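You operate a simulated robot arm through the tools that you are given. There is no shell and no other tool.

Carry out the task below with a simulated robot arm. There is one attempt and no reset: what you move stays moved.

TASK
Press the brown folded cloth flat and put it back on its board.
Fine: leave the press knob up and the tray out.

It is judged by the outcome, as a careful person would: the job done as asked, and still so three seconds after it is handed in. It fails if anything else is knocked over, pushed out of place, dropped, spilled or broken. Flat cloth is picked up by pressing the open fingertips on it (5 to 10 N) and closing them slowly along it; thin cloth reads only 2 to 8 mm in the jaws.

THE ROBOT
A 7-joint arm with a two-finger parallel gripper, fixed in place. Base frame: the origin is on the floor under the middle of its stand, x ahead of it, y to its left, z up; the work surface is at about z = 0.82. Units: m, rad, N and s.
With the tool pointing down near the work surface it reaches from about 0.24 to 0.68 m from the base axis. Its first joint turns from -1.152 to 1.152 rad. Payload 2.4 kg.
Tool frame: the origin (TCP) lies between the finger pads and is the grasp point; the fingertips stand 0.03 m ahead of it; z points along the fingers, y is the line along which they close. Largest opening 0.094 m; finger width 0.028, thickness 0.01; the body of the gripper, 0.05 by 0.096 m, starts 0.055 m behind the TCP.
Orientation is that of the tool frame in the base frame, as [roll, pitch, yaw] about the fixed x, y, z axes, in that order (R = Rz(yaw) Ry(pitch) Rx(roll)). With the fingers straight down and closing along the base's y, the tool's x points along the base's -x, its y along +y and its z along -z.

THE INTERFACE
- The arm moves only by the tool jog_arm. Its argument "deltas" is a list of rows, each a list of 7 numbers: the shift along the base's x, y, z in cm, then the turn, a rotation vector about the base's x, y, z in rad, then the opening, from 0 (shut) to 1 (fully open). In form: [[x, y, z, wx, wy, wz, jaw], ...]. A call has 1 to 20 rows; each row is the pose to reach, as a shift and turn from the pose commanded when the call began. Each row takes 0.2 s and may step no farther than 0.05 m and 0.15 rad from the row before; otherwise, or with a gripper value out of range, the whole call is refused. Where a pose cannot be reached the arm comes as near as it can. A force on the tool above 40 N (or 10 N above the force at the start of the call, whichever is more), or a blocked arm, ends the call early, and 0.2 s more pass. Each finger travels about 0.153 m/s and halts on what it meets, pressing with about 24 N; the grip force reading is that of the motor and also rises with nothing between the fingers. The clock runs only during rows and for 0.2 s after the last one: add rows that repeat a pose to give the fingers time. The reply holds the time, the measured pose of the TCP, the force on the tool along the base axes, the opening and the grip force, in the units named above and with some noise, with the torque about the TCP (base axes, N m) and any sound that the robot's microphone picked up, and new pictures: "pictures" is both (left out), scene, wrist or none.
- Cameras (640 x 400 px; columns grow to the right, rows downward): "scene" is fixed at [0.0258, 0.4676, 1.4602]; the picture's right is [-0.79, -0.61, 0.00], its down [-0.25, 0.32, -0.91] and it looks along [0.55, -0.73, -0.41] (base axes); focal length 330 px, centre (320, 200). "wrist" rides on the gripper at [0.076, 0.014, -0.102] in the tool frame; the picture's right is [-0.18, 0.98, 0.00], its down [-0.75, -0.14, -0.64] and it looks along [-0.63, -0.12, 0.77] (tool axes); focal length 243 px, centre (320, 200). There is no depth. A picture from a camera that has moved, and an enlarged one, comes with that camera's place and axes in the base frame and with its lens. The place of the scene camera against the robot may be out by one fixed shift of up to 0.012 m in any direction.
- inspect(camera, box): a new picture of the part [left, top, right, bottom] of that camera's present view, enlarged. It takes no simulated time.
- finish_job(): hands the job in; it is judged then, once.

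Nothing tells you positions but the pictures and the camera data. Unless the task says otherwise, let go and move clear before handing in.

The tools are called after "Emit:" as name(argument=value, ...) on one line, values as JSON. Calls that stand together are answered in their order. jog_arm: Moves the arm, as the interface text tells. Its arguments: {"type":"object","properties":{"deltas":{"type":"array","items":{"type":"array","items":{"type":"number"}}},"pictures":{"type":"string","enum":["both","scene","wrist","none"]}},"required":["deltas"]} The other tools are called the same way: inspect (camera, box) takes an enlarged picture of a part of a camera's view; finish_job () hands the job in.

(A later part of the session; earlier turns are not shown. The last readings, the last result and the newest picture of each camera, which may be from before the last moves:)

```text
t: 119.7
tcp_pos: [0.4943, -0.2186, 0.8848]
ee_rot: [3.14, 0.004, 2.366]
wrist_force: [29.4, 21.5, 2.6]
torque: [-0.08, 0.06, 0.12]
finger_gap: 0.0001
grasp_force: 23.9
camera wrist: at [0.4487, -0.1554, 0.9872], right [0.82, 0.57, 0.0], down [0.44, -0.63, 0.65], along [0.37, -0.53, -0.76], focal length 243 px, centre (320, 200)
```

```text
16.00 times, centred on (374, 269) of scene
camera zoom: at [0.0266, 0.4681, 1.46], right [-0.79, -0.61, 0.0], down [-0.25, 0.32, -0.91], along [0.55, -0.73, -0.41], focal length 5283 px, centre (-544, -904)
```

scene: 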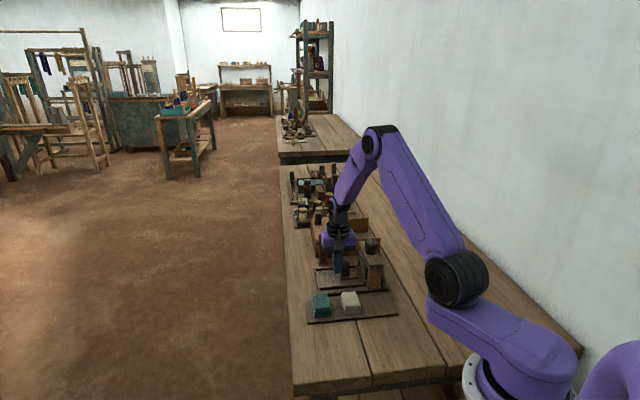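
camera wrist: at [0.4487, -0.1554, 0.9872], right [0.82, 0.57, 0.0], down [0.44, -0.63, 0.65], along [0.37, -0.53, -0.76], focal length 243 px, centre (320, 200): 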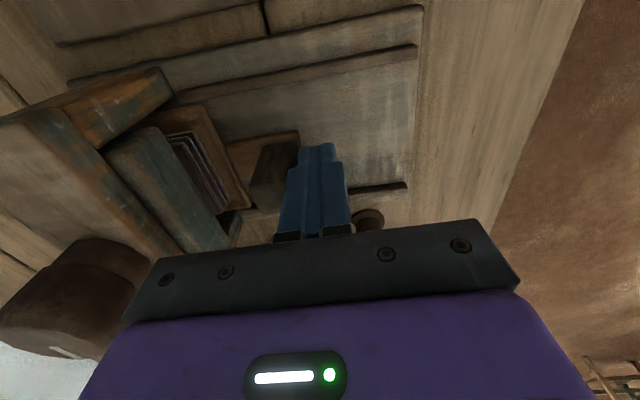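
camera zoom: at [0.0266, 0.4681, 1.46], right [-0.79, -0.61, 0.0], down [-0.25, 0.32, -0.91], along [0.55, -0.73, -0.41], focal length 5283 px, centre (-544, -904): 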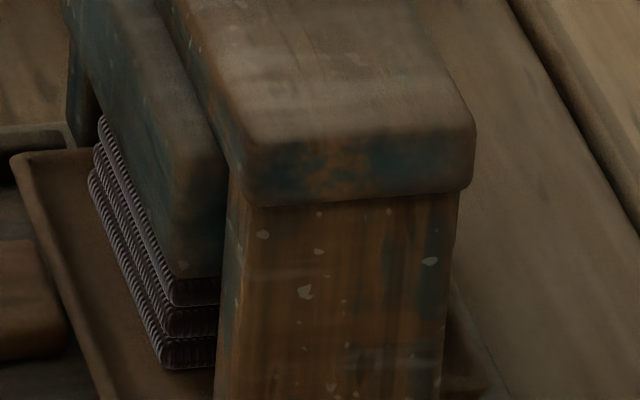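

The tray is at a true hard stop. Only three of the four layers show beside the platen, which is odd. I'll back off, regrip the post and pull the tray out to inspect the cloth directly.

Emit:
jog_arm(deltas=[[0.5, 0.5, 0, 0, 0, 0, 0], [1.2, 1.2, 0, 0, 0, 0, 0], [1.5, 1.5, 2, 0, 0, 0, 0.1], [1.5, 1.5, 5, 0, 0, 0, 0.3], [1.5, 1.5, 8, 0, 0, 0, 0.48], [0.5, 0.5, 8, 0, 0, 0, 0.48], [-0.5, -0.5, 8, 0, 0, 0, 0.48], [-0.5, -0.5, 8, 0, 0, 0, 0.48]])

Emit:
inspect(camera="wrist", box=[120, 40, 420, 240])

```text
t: 121.5
tcp_pos: [0.4843, -0.2276, 0.9649]
ee_rot: [-3.141, 0.001, 2.356]
wrist_force: [0.5, -0.5, -0.5]
torque: [-0.01, 0.05, -0.01]
finger_gap: 0.045
grasp_force: 0.0
camera wrist: at [0.441, -0.1642, 1.0682], right [0.82, 0.57, 0.0], down [0.43, -0.63, 0.64], along [0.36, -0.53, -0.77], focal length 243 px, centre (320, 200)
```

scene: 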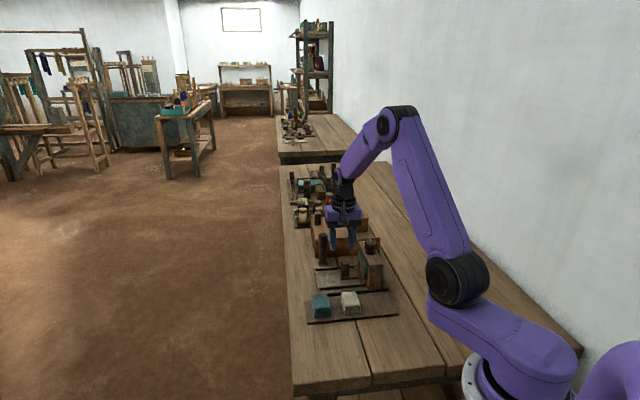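
wrist: 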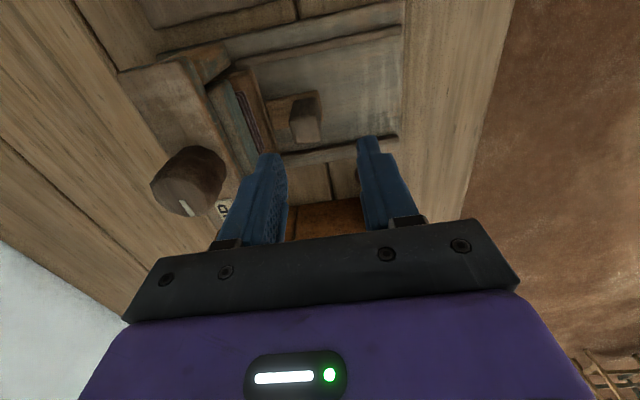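

```text
2.00 times, centred on (270, 140) of wrist
camera zoom: at [0.441, -0.1642, 1.0682], right [0.82, 0.57, 0.0], down [0.43, -0.63, 0.64], along [0.36, -0.53, -0.77], focal length 485 px, centre (420, 320)
```

zoom: 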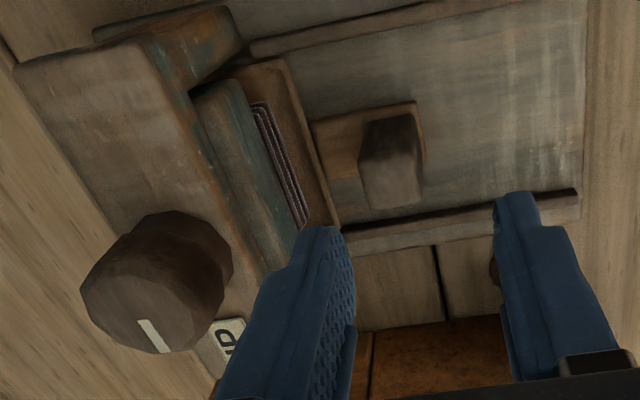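

Emit:
jog_arm(deltas=[[-0.4, -0.4, 0, 0, 0, 0, 0.48], [-0.72, -0.72, 0, 0, 0, 0, 0.48], [-0.72, -0.72, -2, 0, 0, 0, 0.48], [-0.72, -0.72, -4, 0, 0, 0, 0.48], [-0.72, -0.72, -6, 0, 0, 0, 0.48], [-0.72, -0.72, -7.5, 0, 0, 0, 0.48], [-0.72, -0.72, -7.5, 0, 0, 0, 0.42], [-0.72, -0.72, -7.5, 0, 0, 0, 0.36], [-0.72, -0.72, -7.5, 0, 0, 0, 0.3], [-0.72, -0.72, -7.5, 0, 0, 0, 0.26], [-0.72, -0.72, -7.5, 0, 0, 0, 0.22], [-0.72, -0.72, -7.5, 0, 0, 0, 0.15], [-0.72, -0.72, -7.5, 0, 0, 0, 0.15]], pictures="none")

```text
t: 124.3
tcp_pos: [0.4773, -0.2363, 0.8886]
ee_rot: [3.14, 0.002, 2.355]
wrist_force: [-0.1, -0.7, -0.1]
torque: [-0.1, -0.02, 0.04]
finger_gap: 0.0232
grasp_force: 44.9
```

Emit:
jog_arm(deltas=[[0.2, 0.2, 0, 0, 0, 0, 0.1], [0.6, 0.6, 0, 0, 0, 0, 0.1], [1.0, 1.0, 0, 0, 0, 0, 0.1], [1.5, 1.5, 0, 0, 0, 0, 0.1], [2.0, 2.0, 0, 0, 0, 0, 0.1], [2.5, 2.5, 0, 0, 0, 0, 0.1], [3.0, 3.0, 0, 0, 0, 0, 0.1], [3.5, 3.5, 0, 0, 0, 0, 0.1], [4.0, 4.0, 0, 0, 0, 0, 0.1], [4.2, 4.2, 0, 0, 0, 0, 0.1]])

Emit:
inspect(camera="scene", box=[300, 230, 400, 300])

Emit:
inspect(camera="wrist", box=[60, 60, 340, 240])

```text
t: 126.5
tcp_pos: [0.5185, -0.195, 0.8908]
ee_rot: [-3.141, 0.001, 2.357]
wrist_force: [6.6, -9.0, -19.9]
torque: [0.67, 0.9, 0.09]
finger_gap: 0.0237
grasp_force: 44.8
camera wrist: at [0.4752, -0.1311, 0.9923], right [0.83, 0.56, 0.0], down [0.43, -0.63, 0.64], along [0.36, -0.53, -0.77], focal length 243 px, centre (320, 200)
```

scene: 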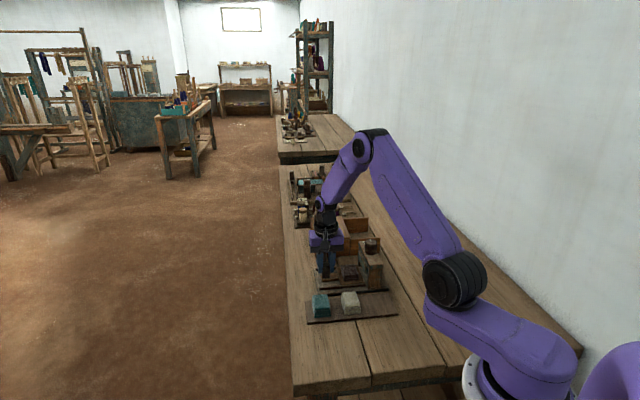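
wrist: 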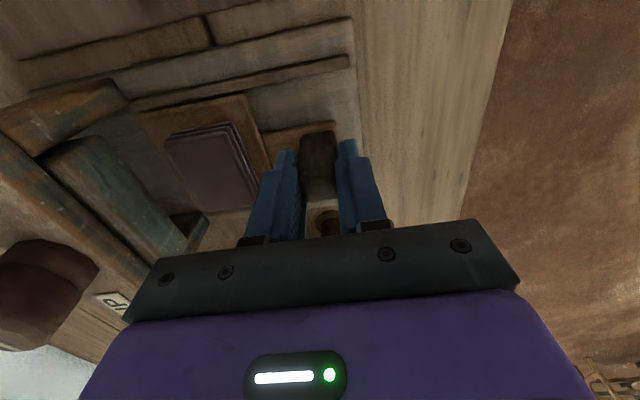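

```text
5.71 times, centred on (350, 265) of scene
camera zoom: at [0.0264, 0.4672, 1.4603], right [-0.79, -0.61, 0.0], down [-0.25, 0.32, -0.91], along [0.55, -0.73, -0.41], focal length 1887 px, centre (149, -171)
```

zoom: 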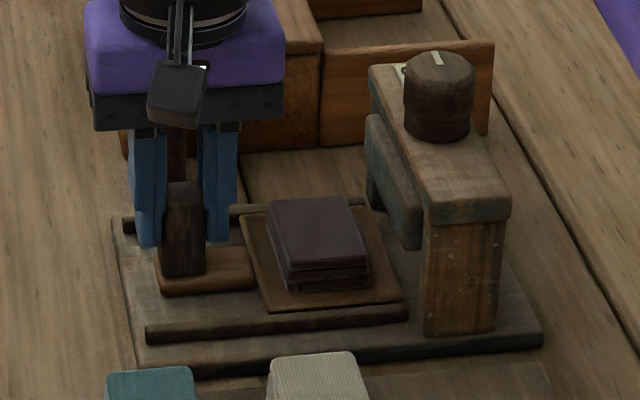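

```text
2.22 times, centred on (200, 150) of wrist
camera zoom: at [0.4752, -0.1311, 0.9923], right [0.83, 0.56, 0.0], down [0.43, -0.63, 0.64], along [0.36, -0.53, -0.77], focal length 539 px, centre (587, 311)
```

zoom: 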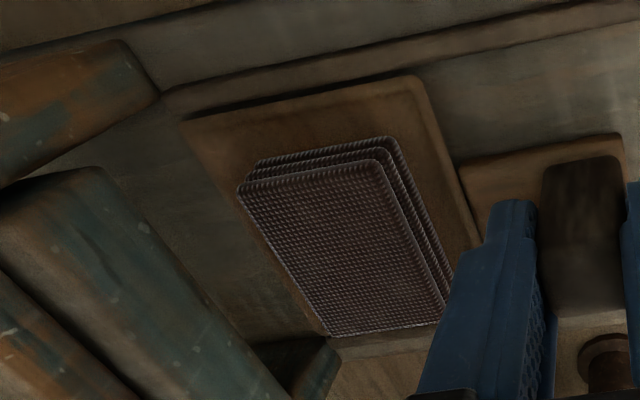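

Emit:
inspect(camera="wrist", box=[150, 105, 260, 220])

Emit:
inspect(camera="scene", box=[335, 258, 375, 290])

Emit:
inspect(camera="scene", box=[305, 285, 375, 325])

```text
3.48 times, centred on (205, 162) of wrist
camera zoom: at [0.4752, -0.1311, 0.9923], right [0.83, 0.56, 0.0], down [0.43, -0.63, 0.64], along [0.36, -0.53, -0.77], focal length 844 px, centre (720, 330)
```

zoom: 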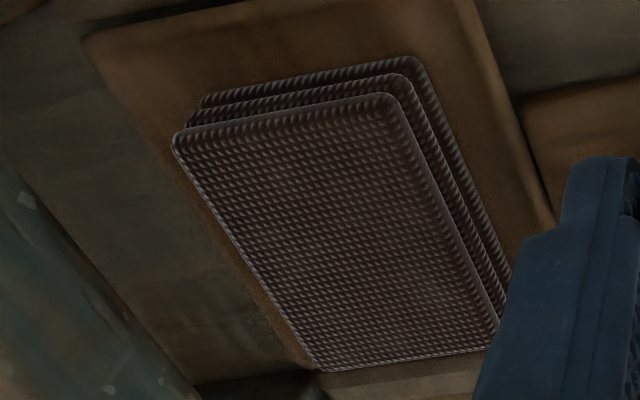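

```text
12.50 times, centred on (355, 274) of scene
camera zoom: at [0.0264, 0.4672, 1.4603], right [-0.79, -0.61, 0.0], down [-0.25, 0.32, -0.91], along [0.55, -0.73, -0.41], focal length 4128 px, centre (-118, -725)
```

zoom: 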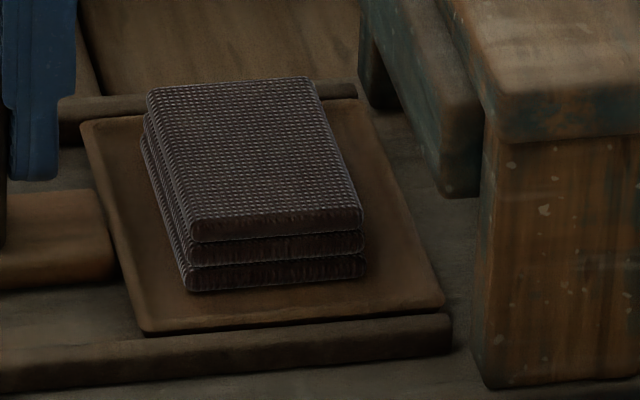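

```text
9.14 times, centred on (340, 305) of scene
camera zoom: at [0.0264, 0.4672, 1.4603], right [-0.79, -0.61, 0.0], down [-0.25, 0.32, -0.91], along [0.55, -0.73, -0.41], focal length 3019 px, centre (137, -760)
```

zoom: 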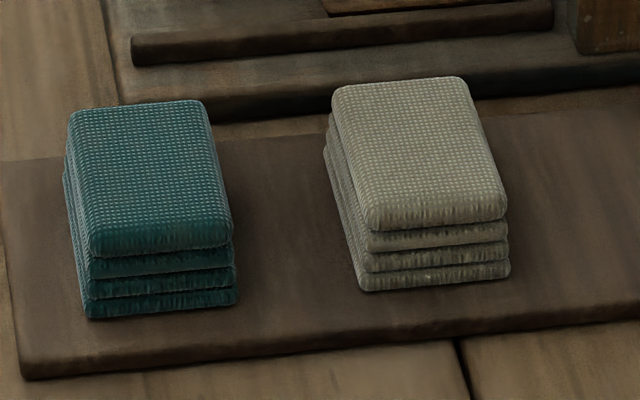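

This is informative. The brown cloth is now three layers high (about 18.5 mm) where its neighbours have four (about 27 mm), so pressing works but it takes time. I'll push the tray back in and press for much longer.

Emit:
jog_arm(deltas=[[-0.02, 0.02, -0.05, 0, 0, 0, 0.1], [-0.4, -0.4, -0.05, 0, 0, 0, 0.1], [-0.8, -0.8, -0.05, 0, 0, 0, 0.1], [-1.3, -1.3, -0.05, 0, 0, 0, 0.1], [-1.8, -1.8, -0.05, 0, 0, 0, 0.1], [-2.3, -2.3, -0.03, 0, 0, 0, 0.1], [-2.8, -2.8, -0.03, 0, 0, 0, 0.1], [-3.3, -3.3, -0.03, 0, 0, 0, 0.1], [-3.7, -3.7, -0.03, 0, 0, 0, 0.1], [-4.0, -4.0, -0.03, 0, 0, 0, 0.1], [-4.2, -4.2, -0.03, 0, 0, 0, 0.1], [-4.3, -4.3, -0.03, 0, 0, 0, 0.1]], pictures="none")

```text
t: 129.1
tcp_pos: [0.4771, -0.2374, 0.8905]
ee_rot: [3.141, 0.002, 2.357]
wrist_force: [4.0, 3.1, 1.0]
torque: [0.61, 0.91, 0.08]
finger_gap: 0.0235
grasp_force: 44.5
```

Emit:
jog_arm(deltas=[[-0.08, -0.08, 0, 0, 0, 0, 0.1], [-0.15, -0.15, 0, 0, 0, 0, 0.1], [-0.15, -0.15, 0, 0, 0, 0, 0.1], [-0.08, -0.08, 0, 0, 0, 0, 0.25], [-0.05, -0.05, 0, 0, 0, 0, 0.35], [0, 0, 0, 0, 0, 0, 0.42], [0.05, 0.05, 0, 0, 0, 0, 0.45], [0.1, 0.1, 1, 0, 0, 0, 0.45], [0.1, 0.1, 3, 0, 0, 0, 0.45], [0.1, 0.1, 6, 0, 0, 0, 0.45], [0.1, 0.1, 9, 0, 0, 0, 0.45], [0.1, 0.1, 12, 0, 0, 0, 0.5], [0.1, 0.1, 12, 0, 0, 0, 0.5]])

Emit:
inspect(camera="scene", box=[350, 245, 400, 285])

```text
t: 131.9
tcp_pos: [0.4775, -0.2363, 1.0086]
ee_rot: [3.141, 0.002, 2.355]
wrist_force: [-0.1, 0.4, -0.4]
torque: [-0.06, -0.01, -0.01]
finger_gap: 0.0467
grasp_force: 0.0
camera wrist: at [0.4332, -0.1729, 1.1109], right [0.82, 0.57, 0.0], down [0.43, -0.63, 0.64], along [0.36, -0.53, -0.77], focal length 243 px, centre (320, 200)
```

scene: 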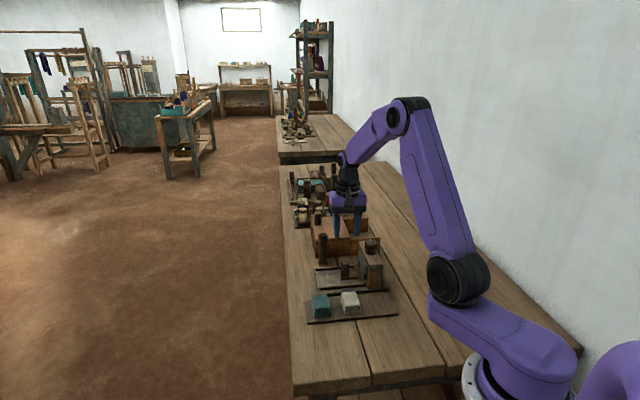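
wrist: 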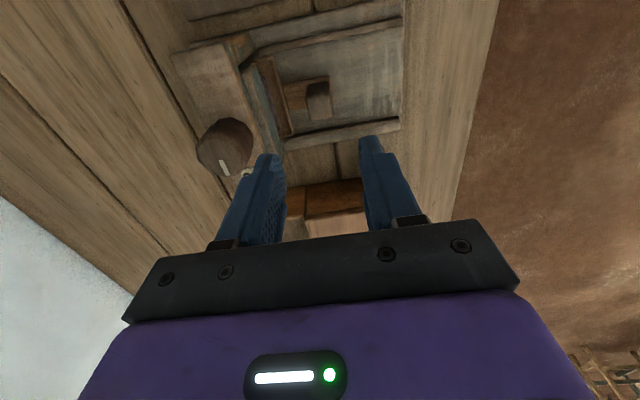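

```text
10.00 times, centred on (375, 265) of scene
camera zoom: at [0.0258, 0.4676, 1.4602], right [-0.79, -0.61, 0.0], down [-0.25, 0.32, -0.91], along [0.55, -0.73, -0.41], focal length 3302 px, centre (-230, -450)
```

zoom: 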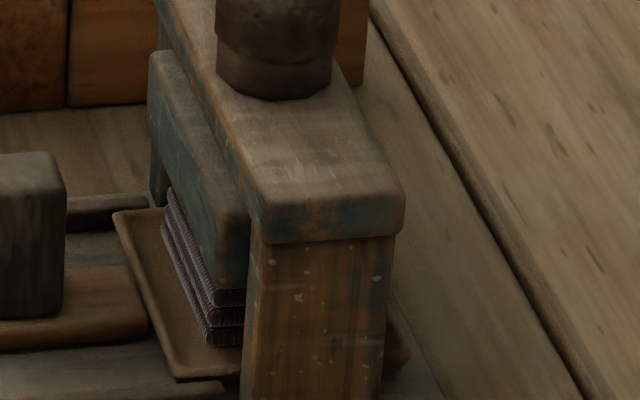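

The tray is in and the knob is at UP. Going back to the knob for a long press.

Emit:
jog_arm(deltas=[[-1.3, -1.3, 0.5, 0, 0, 0.12, 0.6], [-2.6, -2.6, 0.5, 0, 0, 0.25, 0.6], [-4.0, -4.0, 0.5, 0, 0, 0.37, 0.6], [-5.3, -5.3, 0.5, 0, 0, 0.5, 0.6], [-5.3, -5.3, 0.5, 0, 0, 0.625, 0.6], [-5.3, -5.3, 0.5, 0, 0, 0.625, 0.6], [-5.3, -5.3, -1, 0, 0, 0.625, 0.6], [-5.3, -5.3, -2.5, 0, 0, 0.625, 0.6], [-5.3, -5.3, -4, 0, 0, 0.625, 0.6], [-5.3, -5.3, -5.2, 0, 0, 0.625, 0.6], [-5.3, -5.3, -5.6, 0, 0, 0.625, 0.6], [-5.3, -5.3, -5.6, 0, 0, 0.625, 0.6]])

Emit:
inspect(camera="wrist", box=[220, 60, 440, 240])

```text
t: 134.5
tcp_pos: [0.4248, -0.2884, 0.9531]
ee_rot: [3.141, 0.002, 2.982]
wrist_force: [-0.2, -1.0, 0.7]
torque: [0.0, 0.02, 0.01]
finger_gap: 0.0565
grasp_force: 0.0
camera wrist: at [0.3511, -0.2633, 1.0553], right [0.34, 0.94, 0.0], down [0.72, -0.26, 0.64], along [0.61, -0.22, -0.77], focal length 243 px, centre (320, 200)
```

scene: 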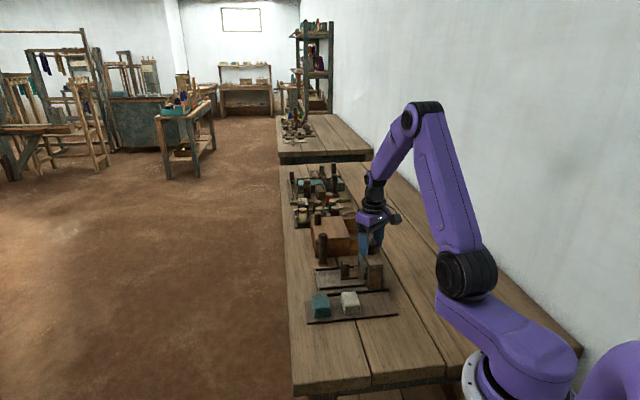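
wrist: 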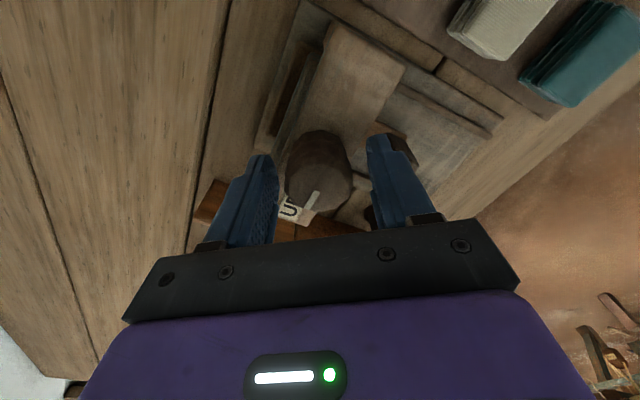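

```text
2.22 times, centred on (330, 150) of wrist
camera zoom: at [0.3511, -0.2633, 1.0553], right [0.34, 0.94, 0.0], down [0.72, -0.26, 0.64], along [0.61, -0.22, -0.77], focal length 539 px, centre (298, 311)
```

zoom: 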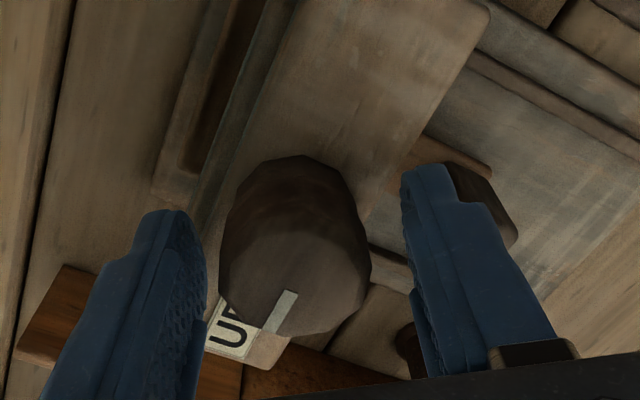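

Emit:
jog_arm(deltas=[[0, 0, 0, 0, 0, 0, 0.5], [0, 0, 0, 0, 0, 0, 0.42], [0, 0, 0, 0, 0, 0, 0.36], [0, 0, 0, 0, 0, 0, 0.25], [0, 0, 0, 0, 0, 0, 0.1], [0, 0, 0, 0, 0, 0, 0.1], [0, 0, 0, 0, 0, -0.1, 0.1], [0, 0, 0, 0, 0, -0.22, 0.1], [0, 0, 0, 0, 0, -0.34, 0.1], [0, 0, 0, 0, 0, -0.46, 0.1], [0, 0, 0, 0, 0, -0.58, 0.1], [0, 0, 0, 0, 0, -0.7, 0.1], [0, 0, 0, 0, 0, -0.82, 0.1], [0, 0, 0, 0, 0, -0.94, 0.1], [0, 0, 0, 0, 0, -1.06, 0.1], [0, 0, 0, 0, 0, -1.18, 0.1], [0, 0, 0, 0, 0, -1.3, 0.1], [0, 0, 0, 0, 0, -1.42, 0.1], [0, 0, 0, 0, 0, -1.52, 0.1], [0, 0, 0, 0, 0, -1.52, 0.1]], pictures="wrist")

```text
t: 138.7
tcp_pos: [0.4246, -0.2896, 0.9533]
ee_rot: [3.141, 0.0, 1.459]
wrist_force: [3.9, -23.6, -26.7]
torque: [0.53, 0.25, -0.03]
finger_gap: 0.0361
grasp_force: 44.7
camera wrist: at [0.4469, -0.2161, 1.0555], right [0.96, -0.29, 0.0], down [-0.22, -0.73, 0.64], along [-0.19, -0.62, -0.77], focal length 243 px, centre (320, 200)
```

wrist: 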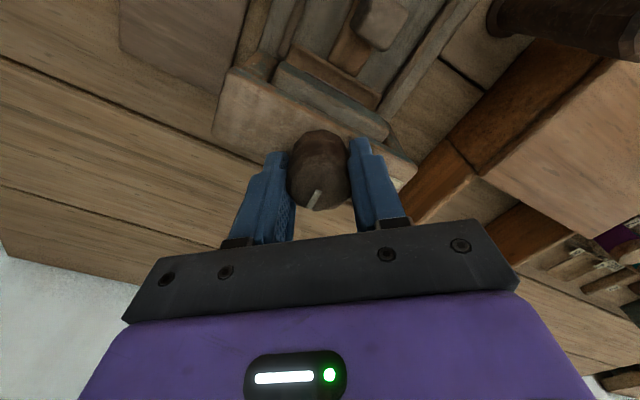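

Emit:
jog_arm(deltas=[[0.0, -0.07, -0.06, 0, 0, -0.05, 0.1], [0.0, -0.07, -0.06, 0, 0, -0.13, 0.1], [0.0, -0.07, -0.06, 0, 0, -0.21, 0.1], [0.0, -0.07, -0.06, 0, 0, -0.29, 0.1], [0.0, -0.07, -0.06, 0, 0, -0.37, 0.1], [0.0, -0.07, -0.06, 0, 0, -0.45, 0.1], [0.0, -0.07, -0.06, 0, 0, -0.52, 0.1], [0.0, -0.07, -0.06, 0, 0, -0.58, 0.1], [0.0, -0.07, -0.06, 0, 0, -0.58, 0.1]], pictures="wrist")

Emit:
inspect(camera="scene", box=[350, 245, 400, 285])

```text
t: 140.7
tcp_pos: [0.4242, -0.2903, 0.952]
ee_rot: [-3.141, 0.002, 0.88]
wrist_force: [-3.9, -14.0, -12.1]
torque: [0.13, 0.27, 0.47]
finger_gap: 0.0361
grasp_force: 44.4
camera wrist: at [0.484, -0.2406, 1.0556], right [0.64, -0.77, 0.0], down [-0.59, -0.49, 0.64], along [-0.49, -0.41, -0.77], focal length 243 px, centre (320, 200)
```

wrist: 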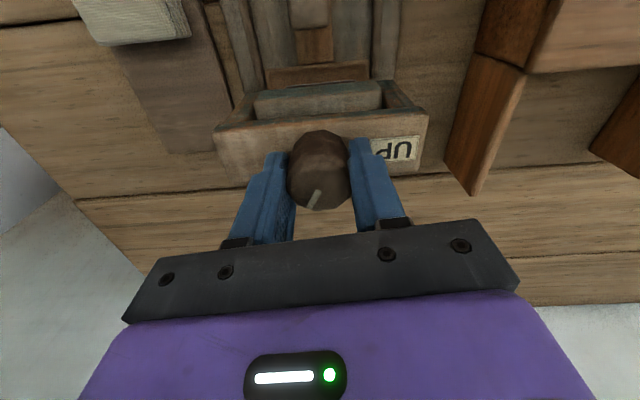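

```text
10.00 times, centred on (375, 265) of scene
camera zoom: at [0.0259, 0.467, 1.4604], right [-0.79, -0.61, 0.0], down [-0.25, 0.32, -0.91], along [0.55, -0.73, -0.41], focal length 3302 px, centre (-230, -450)
```

zoom: 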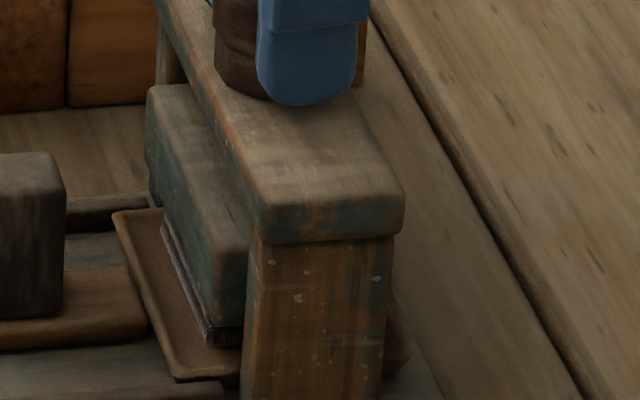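

At the down stop. I'll hold it here for a long time.

Emit:
jog_arm(deltas=[[0, -0.04, -0.03, 0, 0, -0.03, 0.1], [0, -0.04, -0.03, 0, 0, -0.03, 0.1], [0, -0.04, -0.03, 0, 0, -0.03, 0.1], [0, -0.04, -0.03, 0, 0, -0.03, 0.1], [0, -0.04, -0.03, 0, 0, -0.03, 0.1], [0, -0.04, -0.03, 0, 0, -0.03, 0.1], [0, -0.04, -0.03, 0, 0, -0.03, 0.1], [0, -0.04, -0.03, 0, 0, -0.03, 0.1], [0, -0.04, -0.03, 0, 0, -0.03, 0.1], [0, -0.04, -0.03, 0, 0, -0.03, 0.1], [0, -0.04, -0.03, 0, 0, -0.03, 0.1], [0, -0.04, -0.03, 0, 0, -0.03, 0.1], [0, -0.04, -0.03, 0, 0, -0.03, 0.1], [0, -0.04, -0.03, 0, 0, -0.03, 0.1], [0, -0.04, -0.03, 0, 0, -0.03, 0.1], [0, -0.04, -0.03, 0, 0, -0.03, 0.1], [0, -0.04, -0.03, 0, 0, -0.03, 0.1], [0, -0.04, -0.03, 0, 0, -0.03, 0.1], [0, -0.04, -0.03, 0, 0, -0.03, 0.1], [0, -0.04, -0.03, 0, 0, -0.03, 0.1]], pictures="none")

Emit:
jog_arm(deltas=[[0, 0, 0, 0, 0, 0, 0.1], [0, 0, 0, 0, 0, 0, 0.1], [0, 0, 0, 0, 0, 0, 0.1], [0, 0, 0, 0, 0, 0, 0.1], [0, 0, 0, 0, 0, 0, 0.1], [0, 0, 0, 0, 0, 0, 0.1], [0, 0, 0, 0, 0, 0, 0.1], [0, 0, 0, 0, 0, 0, 0.1], [0, 0, 0, 0, 0, 0, 0.1], [0, 0, 0, 0, 0, 0, 0.1], [0, 0, 0, 0, 0, 0, 0.1], [0, 0, 0, 0, 0, 0, 0.1], [0, 0, 0, 0, 0, 0, 0.1], [0, 0, 0, 0, 0, 0, 0.1], [0, 0, 0, 0, 0, 0, 0.1], [0, 0, 0, 0, 0, 0, 0.1], [0, 0, 0, 0, 0, 0, 0.1], [0, 0, 0, 0, 0, 0, 0.1], [0, 0, 0, 0, 0, 0, 0.1], [0, 0, 0, 0, 0, 0, 0.1]], pictures="none")

Emit:
jog_arm(deltas=[[0, 0, 0, 0, 0, 0, 0.1], [0, 0, 0, 0, 0, 0, 0.1], [0, 0, 0, 0, 0, 0, 0.1], [0, 0, 0, 0, 0, 0, 0.1], [0, 0, 0, 0, 0, 0, 0.1], [0, 0, 0, 0, 0, 0, 0.1], [0, 0, 0, 0, 0, 0, 0.1], [0, 0, 0, 0, 0, 0, 0.1], [0, 0, 0, 0, 0, 0, 0.1], [0, 0, 0, 0, 0, 0, 0.1], [0, 0, 0, 0, 0, 0, 0.1], [0, 0, 0, 0, 0, 0, 0.1], [0, 0, 0, 0, 0, 0, 0.1], [0, 0, 0, 0, 0, 0, 0.1], [0, 0, 0, 0, 0, 0, 0.1], [0, 0, 0, 0, 0, 0, 0.1], [0, 0, 0, 0, 0, 0, 0.1], [0, 0, 0, 0, 0, 0, 0.1], [0, 0, 0, 0, 0, 0, 0.1], [0, 0, 0, 0, 0, 0, 0.1]], pictures="none")

Emit:
jog_arm(deltas=[[0, 0, 0, 0, 0, 0, 0.1], [0, 0, 0, 0, 0, 0, 0.1], [0, 0, 0, 0, 0, 0, 0.1], [0, 0, 0, 0, 0, 0, 0.1], [0, 0, 0, 0, 0, 0, 0.1], [0, 0, 0, 0, 0, 0, 0.1], [0, 0, 0, 0, 0, 0, 0.1], [0, 0, 0, 0, 0, 0, 0.1], [0, 0, 0, 0, 0, 0, 0.1], [0, 0, 0, 0, 0, 0, 0.1], [0, 0, 0, 0, 0, 0, 0.1], [0, 0, 0, 0, 0, 0, 0.1], [0, 0, 0, 0, 0, 0, 0.1], [0, 0, 0, 0, 0, 0, 0.1], [0, 0, 0, 0, 0, 0, 0.1], [0, 0, 0, 0, 0, 0, 0.1], [0, 0, 0, 0, 0, 0, 0.1], [0, 0, 0, 0, 0, 0, 0.1], [0, 0, 0, 0, 0, 0, 0.1], [0, 0, 0, 0, 0, 0, 0.1]], pictures="none")

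Emit:
jog_arm(deltas=[[0, 0, 0, 0, 0, 0, 0.1], [0, 0, 0, 0, 0, 0, 0.1], [0, 0, 0, 0, 0, 0, 0.1], [0, 0, 0, 0, 0, 0, 0.1], [0, 0, 0, 0, 0, 0, 0.1], [0, 0, 0, 0, 0, 0, 0.1], [0, 0, 0, 0, 0, 0, 0.1], [0, 0, 0, 0, 0, 0, 0.1], [0, 0, 0, 0, 0, 0, 0.1], [0, 0, 0, 0, 0, 0, 0.1], [0, 0, 0, 0, 0, 0, 0.1], [0, 0, 0, 0, 0, 0, 0.1], [0, 0, 0, 0, 0, 0, 0.1], [0, 0, 0, 0, 0, 0, 0.1], [0, 0, 0, 0, 0, 0, 0.1], [0, 0, 0, 0, 0, 0, 0.1], [0, 0, 0, 0, 0, 0, 0.1], [0, 0, 0, 0, 0, 0, 0.1], [0, 0, 0, 0, 0, 0, 0.1], [0, 0, 0, 0, 0, 0, 0.1]], pictures="scene")

Emit:
inspect(camera="scene", box=[360, 250, 390, 285])

```text
t: 144.9
tcp_pos: [0.424, -0.2901, 0.953]
ee_rot: [3.139, 0.001, 0.851]
wrist_force: [-1.5, 3.3, 16.4]
torque: [0.26, 0.01, 1.07]
finger_gap: 0.0362
grasp_force: 45.1
```

```text
t: 149.1
tcp_pos: [0.4243, -0.2906, 0.9528]
ee_rot: [3.141, 0.003, 0.851]
wrist_force: [1.9, 5.9, 18.5]
torque: [0.08, 0.02, 0.85]
finger_gap: 0.036
grasp_force: 44.8
```

```text
t: 153.3
tcp_pos: [0.4248, -0.2892, 0.9533]
ee_rot: [3.14, 0.002, 0.853]
wrist_force: [2.9, 4.2, 18.4]
torque: [0.12, 0.04, 0.73]
finger_gap: 0.0363
grasp_force: 45.1
```

```text
t: 157.5
tcp_pos: [0.4246, -0.2892, 0.9538]
ee_rot: [3.14, 0.002, 0.851]
wrist_force: [2.8, 4.6, 15.7]
torque: [0.09, 0.04, 0.67]
finger_gap: 0.0361
grasp_force: 45.1
```

```text
t: 161.7
tcp_pos: [0.4237, -0.2892, 0.9542]
ee_rot: [-3.141, 0.002, 0.852]
wrist_force: [2.7, 4.7, 13.9]
torque: [0.04, 0.01, 0.62]
finger_gap: 0.0362
grasp_force: 44.7
```

scene: 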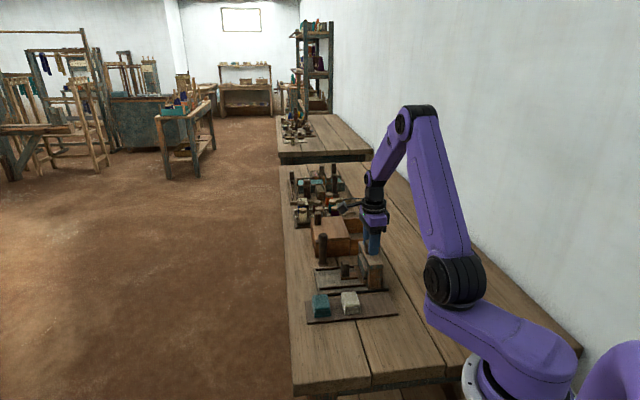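

```text
11.43 times, centred on (375, 268) of scene
camera zoom: at [0.0257, 0.4678, 1.4601], right [-0.79, -0.61, 0.0], down [-0.25, 0.32, -0.91], along [0.55, -0.73, -0.41], focal length 3774 px, centre (-309, -571)
```

zoom: 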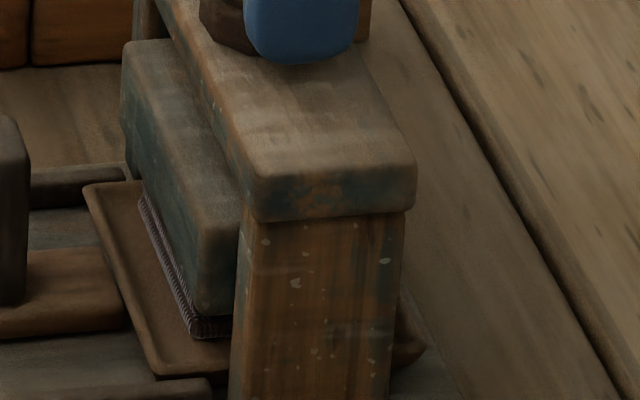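

Held over 20 s. I'll raise partway and look at how much the cloth rebounds now.

Emit:
jog_arm(deltas=[[0, 0, 0.02, 0, 0, 0.08, 0.1], [0, 0, 0.02, 0, 0, 0.18, 0.1], [0, 0, 0.02, 0, 0, 0.28, 0.1], [0, 0, 0.02, 0, 0, 0.38, 0.1], [0, 0, 0.02, 0, 0, 0.48, 0.1], [0, 0, 0.02, 0, 0, 0.58, 0.1], [0, 0, 0.02, 0, 0, 0.68, 0.1], [0, 0, 0.02, 0, 0, 0.78, 0.1], [0, 0, 0.02, 0, 0, 0.88, 0.1], [0, 0, 0.02, 0, 0, 0.98, 0.1], [0, 0, 0.02, 0, 0, 1.08, 0.1], [0, 0, 0.02, 0, 0, 1.08, 0.1]], pictures="none")

Emit:
inspect(camera="scene", box=[360, 250, 390, 285])

```text
t: 164.3
tcp_pos: [0.4238, -0.2896, 0.9531]
ee_rot: [-3.141, 0.002, 1.933]
wrist_force: [4.4, 2.8, 1.9]
torque: [-0.13, 0.17, -0.01]
finger_gap: 0.0363
grasp_force: 45.3
```

```text
11.43 times, centred on (375, 268) of scene
camera zoom: at [0.0259, 0.4677, 1.4601], right [-0.79, -0.61, 0.0], down [-0.25, 0.32, -0.91], along [0.55, -0.73, -0.41], focal length 3774 px, centre (-309, -571)
```

zoom: 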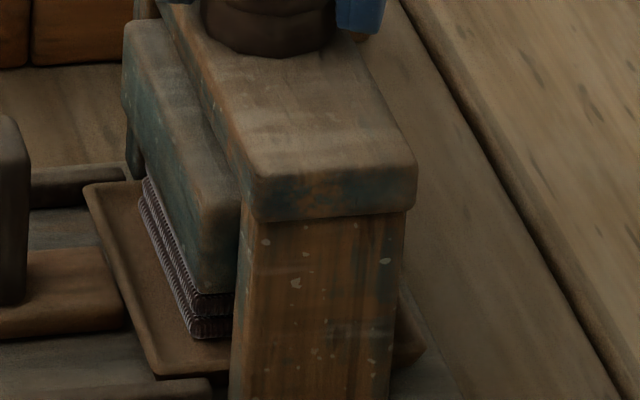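

Emit:
jog_arm(deltas=[[0, 0, 0, 0, 0, 0.08, 0.1], [0, 0, 0, 0, 0, 0.18, 0.1], [0, 0, 0, 0, 0, 0.28, 0.1], [0, 0, 0, 0, 0, 0.38, 0.1], [0, 0, 0, 0, 0, 0.48, 0.1], [0, 0, 0, 0, 0, 0.58, 0.1], [0, 0, 0, 0, 0, 0.68, 0.1], [0, 0, 0, 0, 0, 0.78, 0.1], [0, 0, 0, 0, 0, 0.88, 0.1], [0, 0, 0, 0, 0, 0.98, 0.1], [0, 0, 0, 0, 0, 1.05, 0.1], [0, 0, 0, 0, 0, 1.05, 0.1]], pictures="none")

Emit:
inspect(camera="scene", box=[360, 250, 390, 285])

Emit:
inspect(camera="wrist", box=[220, 60, 440, 240])

```text
t: 166.9
tcp_pos: [0.4238, -0.2903, 0.9532]
ee_rot: [-3.141, 0.002, 2.982]
wrist_force: [-0.7, -0.9, 1.0]
torque: [0.18, 0.12, -0.31]
finger_gap: 0.036
grasp_force: 45.2
```

```text
11.43 times, centred on (375, 268) of scene
camera zoom: at [0.0258, 0.4676, 1.4602], right [-0.79, -0.61, 0.0], down [-0.25, 0.32, -0.91], along [0.55, -0.73, -0.41], focal length 3774 px, centre (-309, -571)
```

zoom: 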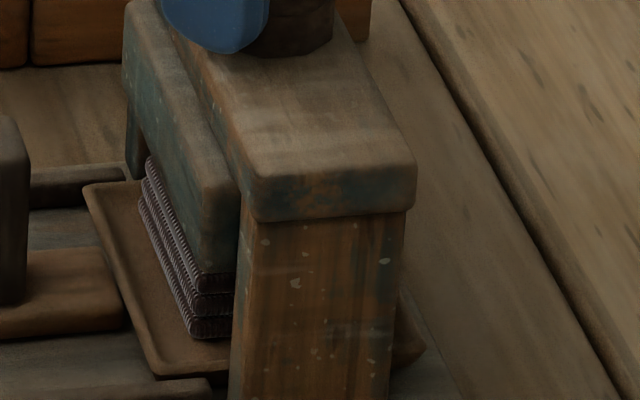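

```text
2.22 times, centred on (330, 150) of wrist
camera zoom: at [0.3508, -0.2644, 1.0554], right [0.34, 0.94, 0.0], down [0.72, -0.26, 0.64], along [0.61, -0.22, -0.77], focal length 539 px, centre (298, 311)
```

zoom: 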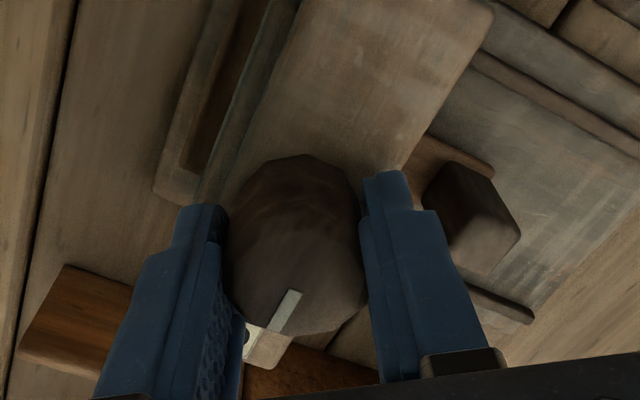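

The knob is back at UP. I'll release it, pull the tray fully out, and probe the cloth's actual height.

Emit:
jog_arm(deltas=[[0, 0, 0, 0, 0, 0, 0.3], [0, 0, 0, 0, 0, 0, 0.45], [0, 0, 0, 0, 0, 0, 0.6], [0, 0, 1, 0, 0, 0, 0.6], [0, 0, 3, 0, 0, 0, 0.55], [0, 0, 5, 0, 0, 0, 0.5], [1.2, 1.2, 5, 0, 0, -0.125, 0.48], [2.4, 2.4, 5, 0, 0, -0.25, 0.48], [3.6, 3.6, 5, 0, 0, -0.375, 0.48], [4.8, 4.8, 5, 0, 0, -0.5, 0.48], [5.35, 5.35, 5, 0, 0, -0.626, 0.48], [5.35, 5.35, 5, 0, 0, -0.626, 0.48]])

Emit:
inspect(camera="wrist", box=[120, 40, 420, 240])

```text
t: 169.5
tcp_pos: [0.4785, -0.2336, 1.0041]
ee_rot: [-3.14, 0.001, 2.354]
wrist_force: [-0.4, 0.3, -0.7]
torque: [-0.04, 0.01, -0.01]
finger_gap: 0.0454
grasp_force: 0.1
camera wrist: at [0.4342, -0.1714, 1.1061], right [0.83, 0.56, 0.0], down [0.43, -0.63, 0.64], along [0.36, -0.53, -0.77], focal length 243 px, centre (320, 200)
```

scene: 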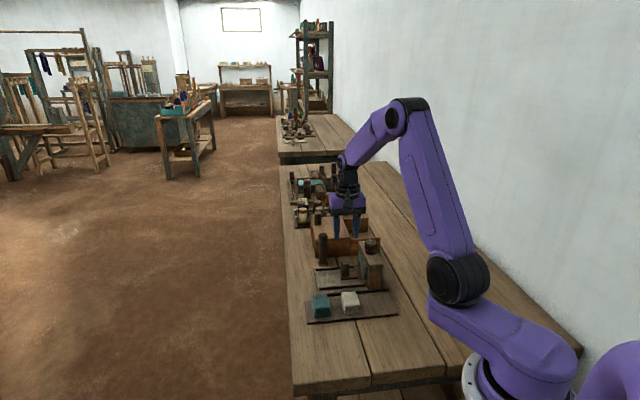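
wrist: 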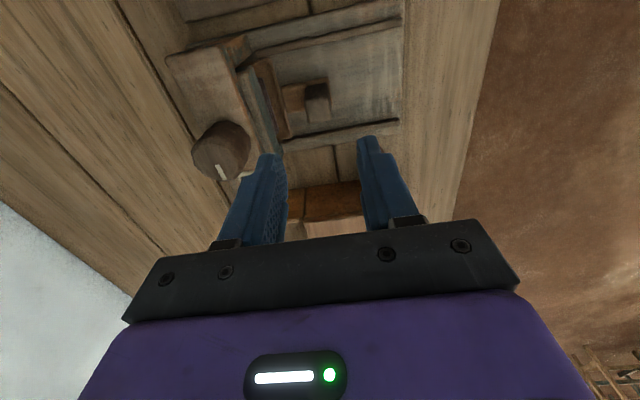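

```text
2.00 times, centred on (270, 140) of wrist
camera zoom: at [0.4342, -0.1714, 1.1061], right [0.83, 0.56, 0.0], down [0.43, -0.63, 0.64], along [0.36, -0.53, -0.77], focal length 485 px, centre (420, 320)
```

zoom: 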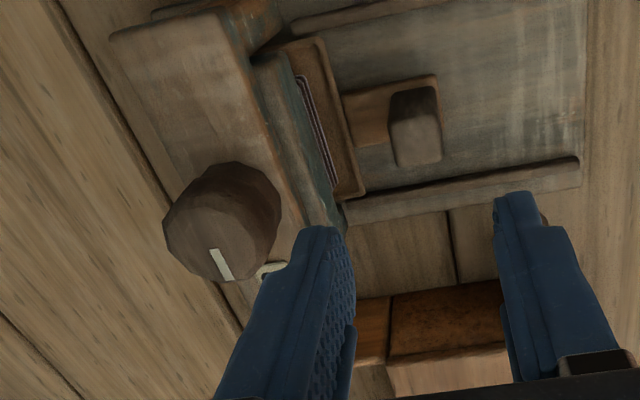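

Emit:
jog_arm(deltas=[[-0.1, -0.1, -3, 0, 0, 0, 0.48], [-0.1, -0.1, -6, 0, 0, 0, 0.48], [-0.1, -0.1, -9, 0, 0, 0, 0.48], [-0.1, -0.1, -11, 0, 0, 0, 0.48], [-0.1, -0.1, -11.5, 0, 0, 0, 0.48], [-0.1, -0.1, -11.5, 0, 0, 0, 0.4], [-0.1, -0.1, -11.5, 0, 0, 0, 0.34], [-0.1, -0.1, -11.5, 0, 0, 0, 0.29], [-0.1, -0.1, -11.5, 0, 0, 0, 0.25], [-0.1, -0.1, -11.5, 0, 0, 0, 0.2], [-0.1, -0.1, -11.5, 0, 0, 0, 0.1], [-0.1, -0.1, -11.5, 0, 0, 0, 0.1], [0.2, 0.2, -11.5, 0, 0, 0, 0.1], [0.7, 0.7, -11.5, 0, 0, 0, 0.1], [1.2, 1.2, -11.5, 0, 0, 0, 0.1], [1.8, 1.8, -11.5, 0, 0, 0, 0.1], [2.4, 2.4, -11.5, 0, 0, 0, 0.1], [3.0, 3.0, -11.5, 0, 0, 0, 0.1], [3.6, 3.6, -11.5, 0, 0, 0, 0.1], [4.2, 4.2, -11.5, 0, 0, 0, 0.1]], pictures="wrist")

Emit:
inspect(camera="wrist", box=[150, 105, 260, 220])

Emit:
inspect(camera="scene", box=[335, 258, 375, 290])

```text
t: 173.7
tcp_pos: [0.5205, -0.1958, 0.8896]
ee_rot: [3.14, 0.004, 2.356]
wrist_force: [0.0, 0.1, 31.1]
torque: [0.4, 0.55, 0.01]
finger_gap: 0.0234
grasp_force: 44.8
camera wrist: at [0.4764, -0.1315, 0.9913], right [0.83, 0.56, 0.0], down [0.43, -0.63, 0.65], along [0.37, -0.53, -0.76], focal length 243 px, centre (320, 200)
```

wrist: 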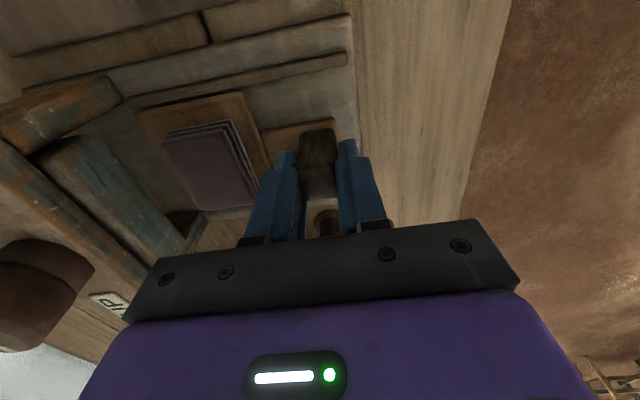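

```text
3.48 times, centred on (205, 162) of wrist
camera zoom: at [0.4764, -0.1315, 0.9913], right [0.83, 0.56, 0.0], down [0.43, -0.63, 0.65], along [0.37, -0.53, -0.76], focal length 844 px, centre (720, 330)
```

zoom: 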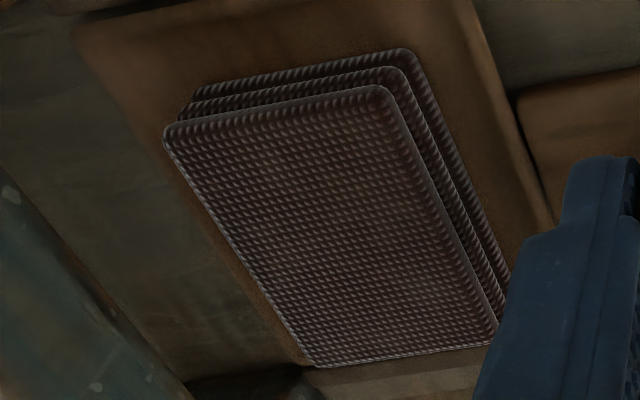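

```text
12.50 times, centred on (355, 274) of scene
camera zoom: at [0.0253, 0.4677, 1.4601], right [-0.79, -0.61, 0.0], down [-0.25, 0.32, -0.91], along [0.55, -0.73, -0.41], focal length 4128 px, centre (-118, -725)
```

zoom: 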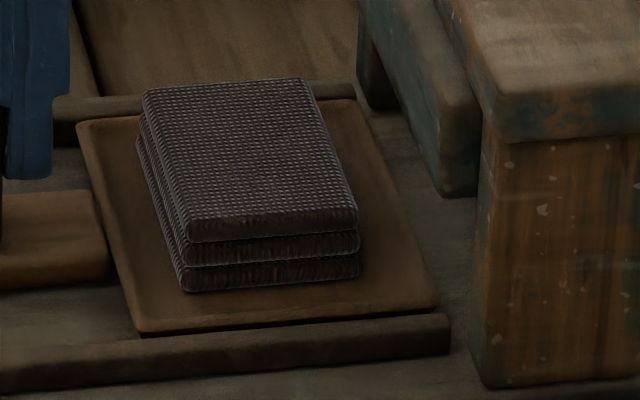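

Emit:
jog_arm(deltas=[[0.0, 0.0, 0.07, 0, 0, 0, 0.1], [0.4, 0.4, 0.08, 0, 0, 0, 0.1], [1.0, 1.0, 0.09, 0, 0, 0, 0.1], [1.6, 1.6, 0.1, 0, 0, 0, 0.1], [2.2, 2.2, 0.1, 0, 0, 0, 0.1], [2.8, 2.8, 0.1, 0, 0, 0, 0.1], [3.4, 3.4, 0.1, 0, 0, 0, 0.1], [3.9, 3.9, 0.1, 0, 0, 0, 0.1], [4.1, 4.1, 0.1, 0, 0, 0, 0.1], [4.1, 4.1, 0.1, 0, 0, 0, 0.1]])

Emit:
inspect(camera="scene", box=[310, 250, 370, 290])

```text
t: 175.9
tcp_pos: [0.5615, -0.1534, 0.8893]
ee_rot: [3.139, 0.003, 2.354]
wrist_force: [11.5, -11.0, 9.6]
torque: [-0.16, 0.07, -0.38]
finger_gap: 0.0237
grasp_force: 44.6
camera wrist: at [0.5174, -0.0905, 0.9913], right [0.83, 0.56, 0.0], down [0.43, -0.63, 0.64], along [0.37, -0.53, -0.76], focal length 243 px, centre (320, 200)
```

scene: 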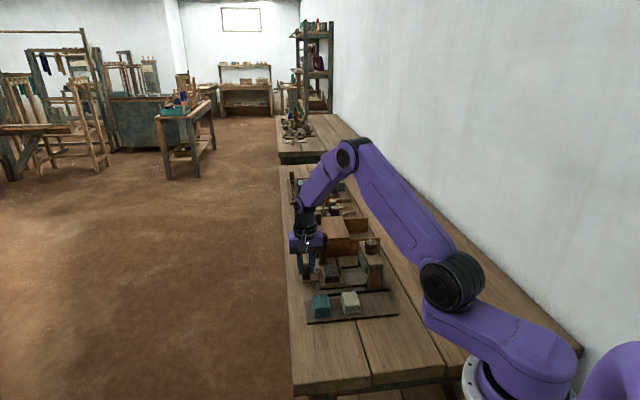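
wrist: 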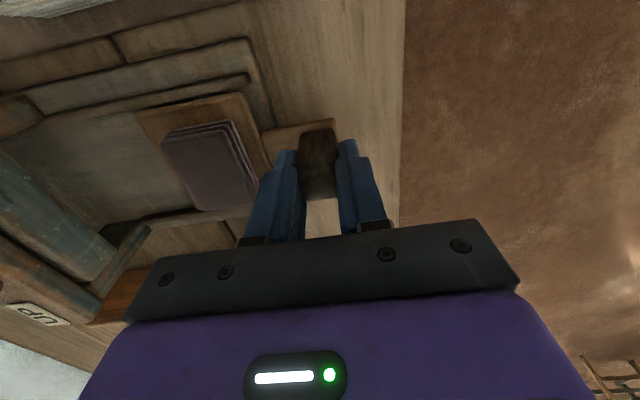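

```text
10.00 times, centred on (340, 270) of scene
camera zoom: at [0.026, 0.4673, 1.4602], right [-0.79, -0.61, 0.0], down [-0.25, 0.32, -0.91], along [0.55, -0.73, -0.41], focal length 3302 px, centre (120, -500)
```

zoom: 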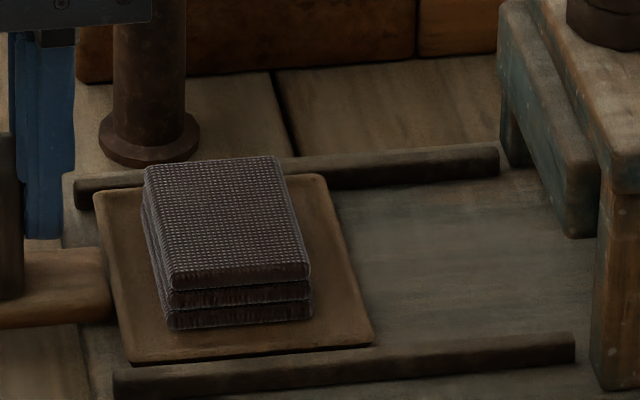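

Emit:
jog_arm(deltas=[[0, 0, 0, 0, 0, 0, 0.3], [0, 0, 0, 0, 0, 0, 0.4], [0, 0, 0, 0, 0, 0, 0.45], [0, 0, 1, 0, 0, 0, 0.45], [0, 0, 3, 0, 0, 0, 0.45], [0, 0, 6, 0, 0, 0, 0.45], [-1.5, -1.5, 8, 0, 0, 0, 0.45], [-3, -3, 8, 0, 0, 0, 0.4], [-4.5, -4.5, 8, 0, 0, 0, 0.2], [-5.3, -5.3, 8, 0, 0, 0, 0], [-5.3, -5.3, 8, 0, 0, 0, 0], [-5.3, -5.3, 8, 0, 0, 0, 0]])

Emit:
inspect(camera="wrist", box=[240, 40, 420, 200])

Emit:
inspect(camera="scene", box=[310, 250, 370, 290])

```text
t: 178.5
tcp_pos: [0.5096, -0.2049, 0.9694]
ee_rot: [3.141, 0.002, 2.356]
wrist_force: [0.3, 0.6, -0.1]
torque: [0.03, 0.01, -0.03]
finger_gap: 0.0001
grasp_force: 23.8
camera wrist: at [0.4644, -0.143, 1.0712], right [0.83, 0.56, 0.0], down [0.43, -0.63, 0.64], along [0.36, -0.53, -0.77], focal length 243 px, centre (320, 200)
```

scene: 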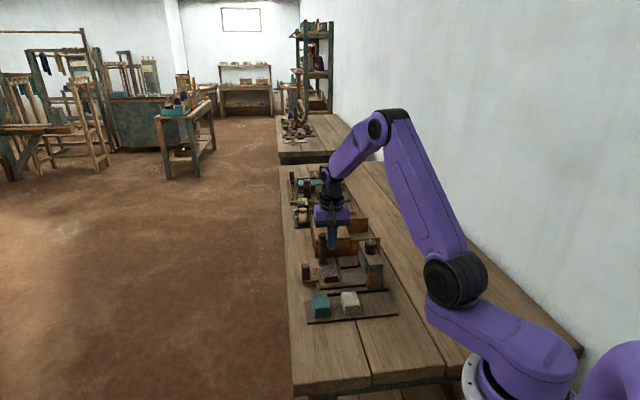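
wrist: 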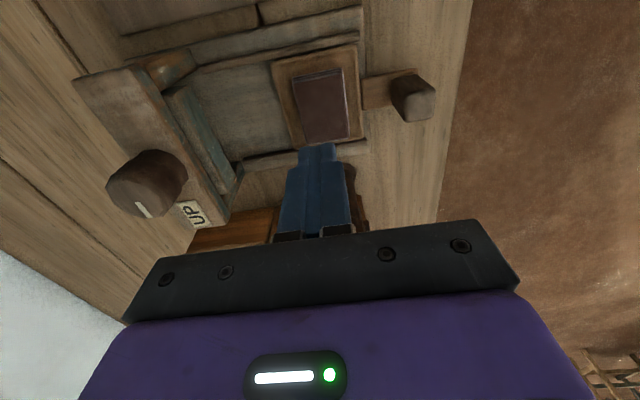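

```text
2.50 times, centred on (330, 120) of wrist
camera zoom: at [0.4644, -0.143, 1.0712], right [0.83, 0.56, 0.0], down [0.43, -0.63, 0.64], along [0.36, -0.53, -0.77], focal length 606 px, centre (295, 400)
```

zoom: 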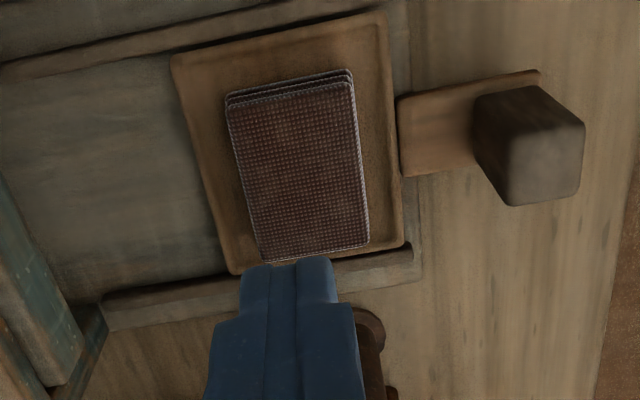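

```text
10.00 times, centred on (340, 270) of scene
camera zoom: at [0.0258, 0.4676, 1.4602], right [-0.79, -0.61, 0.0], down [-0.25, 0.32, -0.91], along [0.55, -0.73, -0.41], focal length 3302 px, centre (120, -500)
```

zoom: 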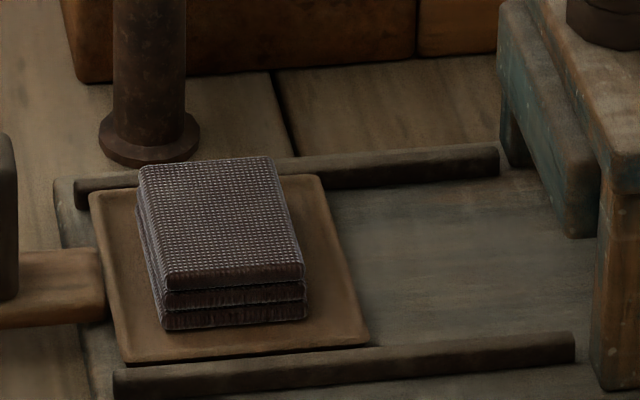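

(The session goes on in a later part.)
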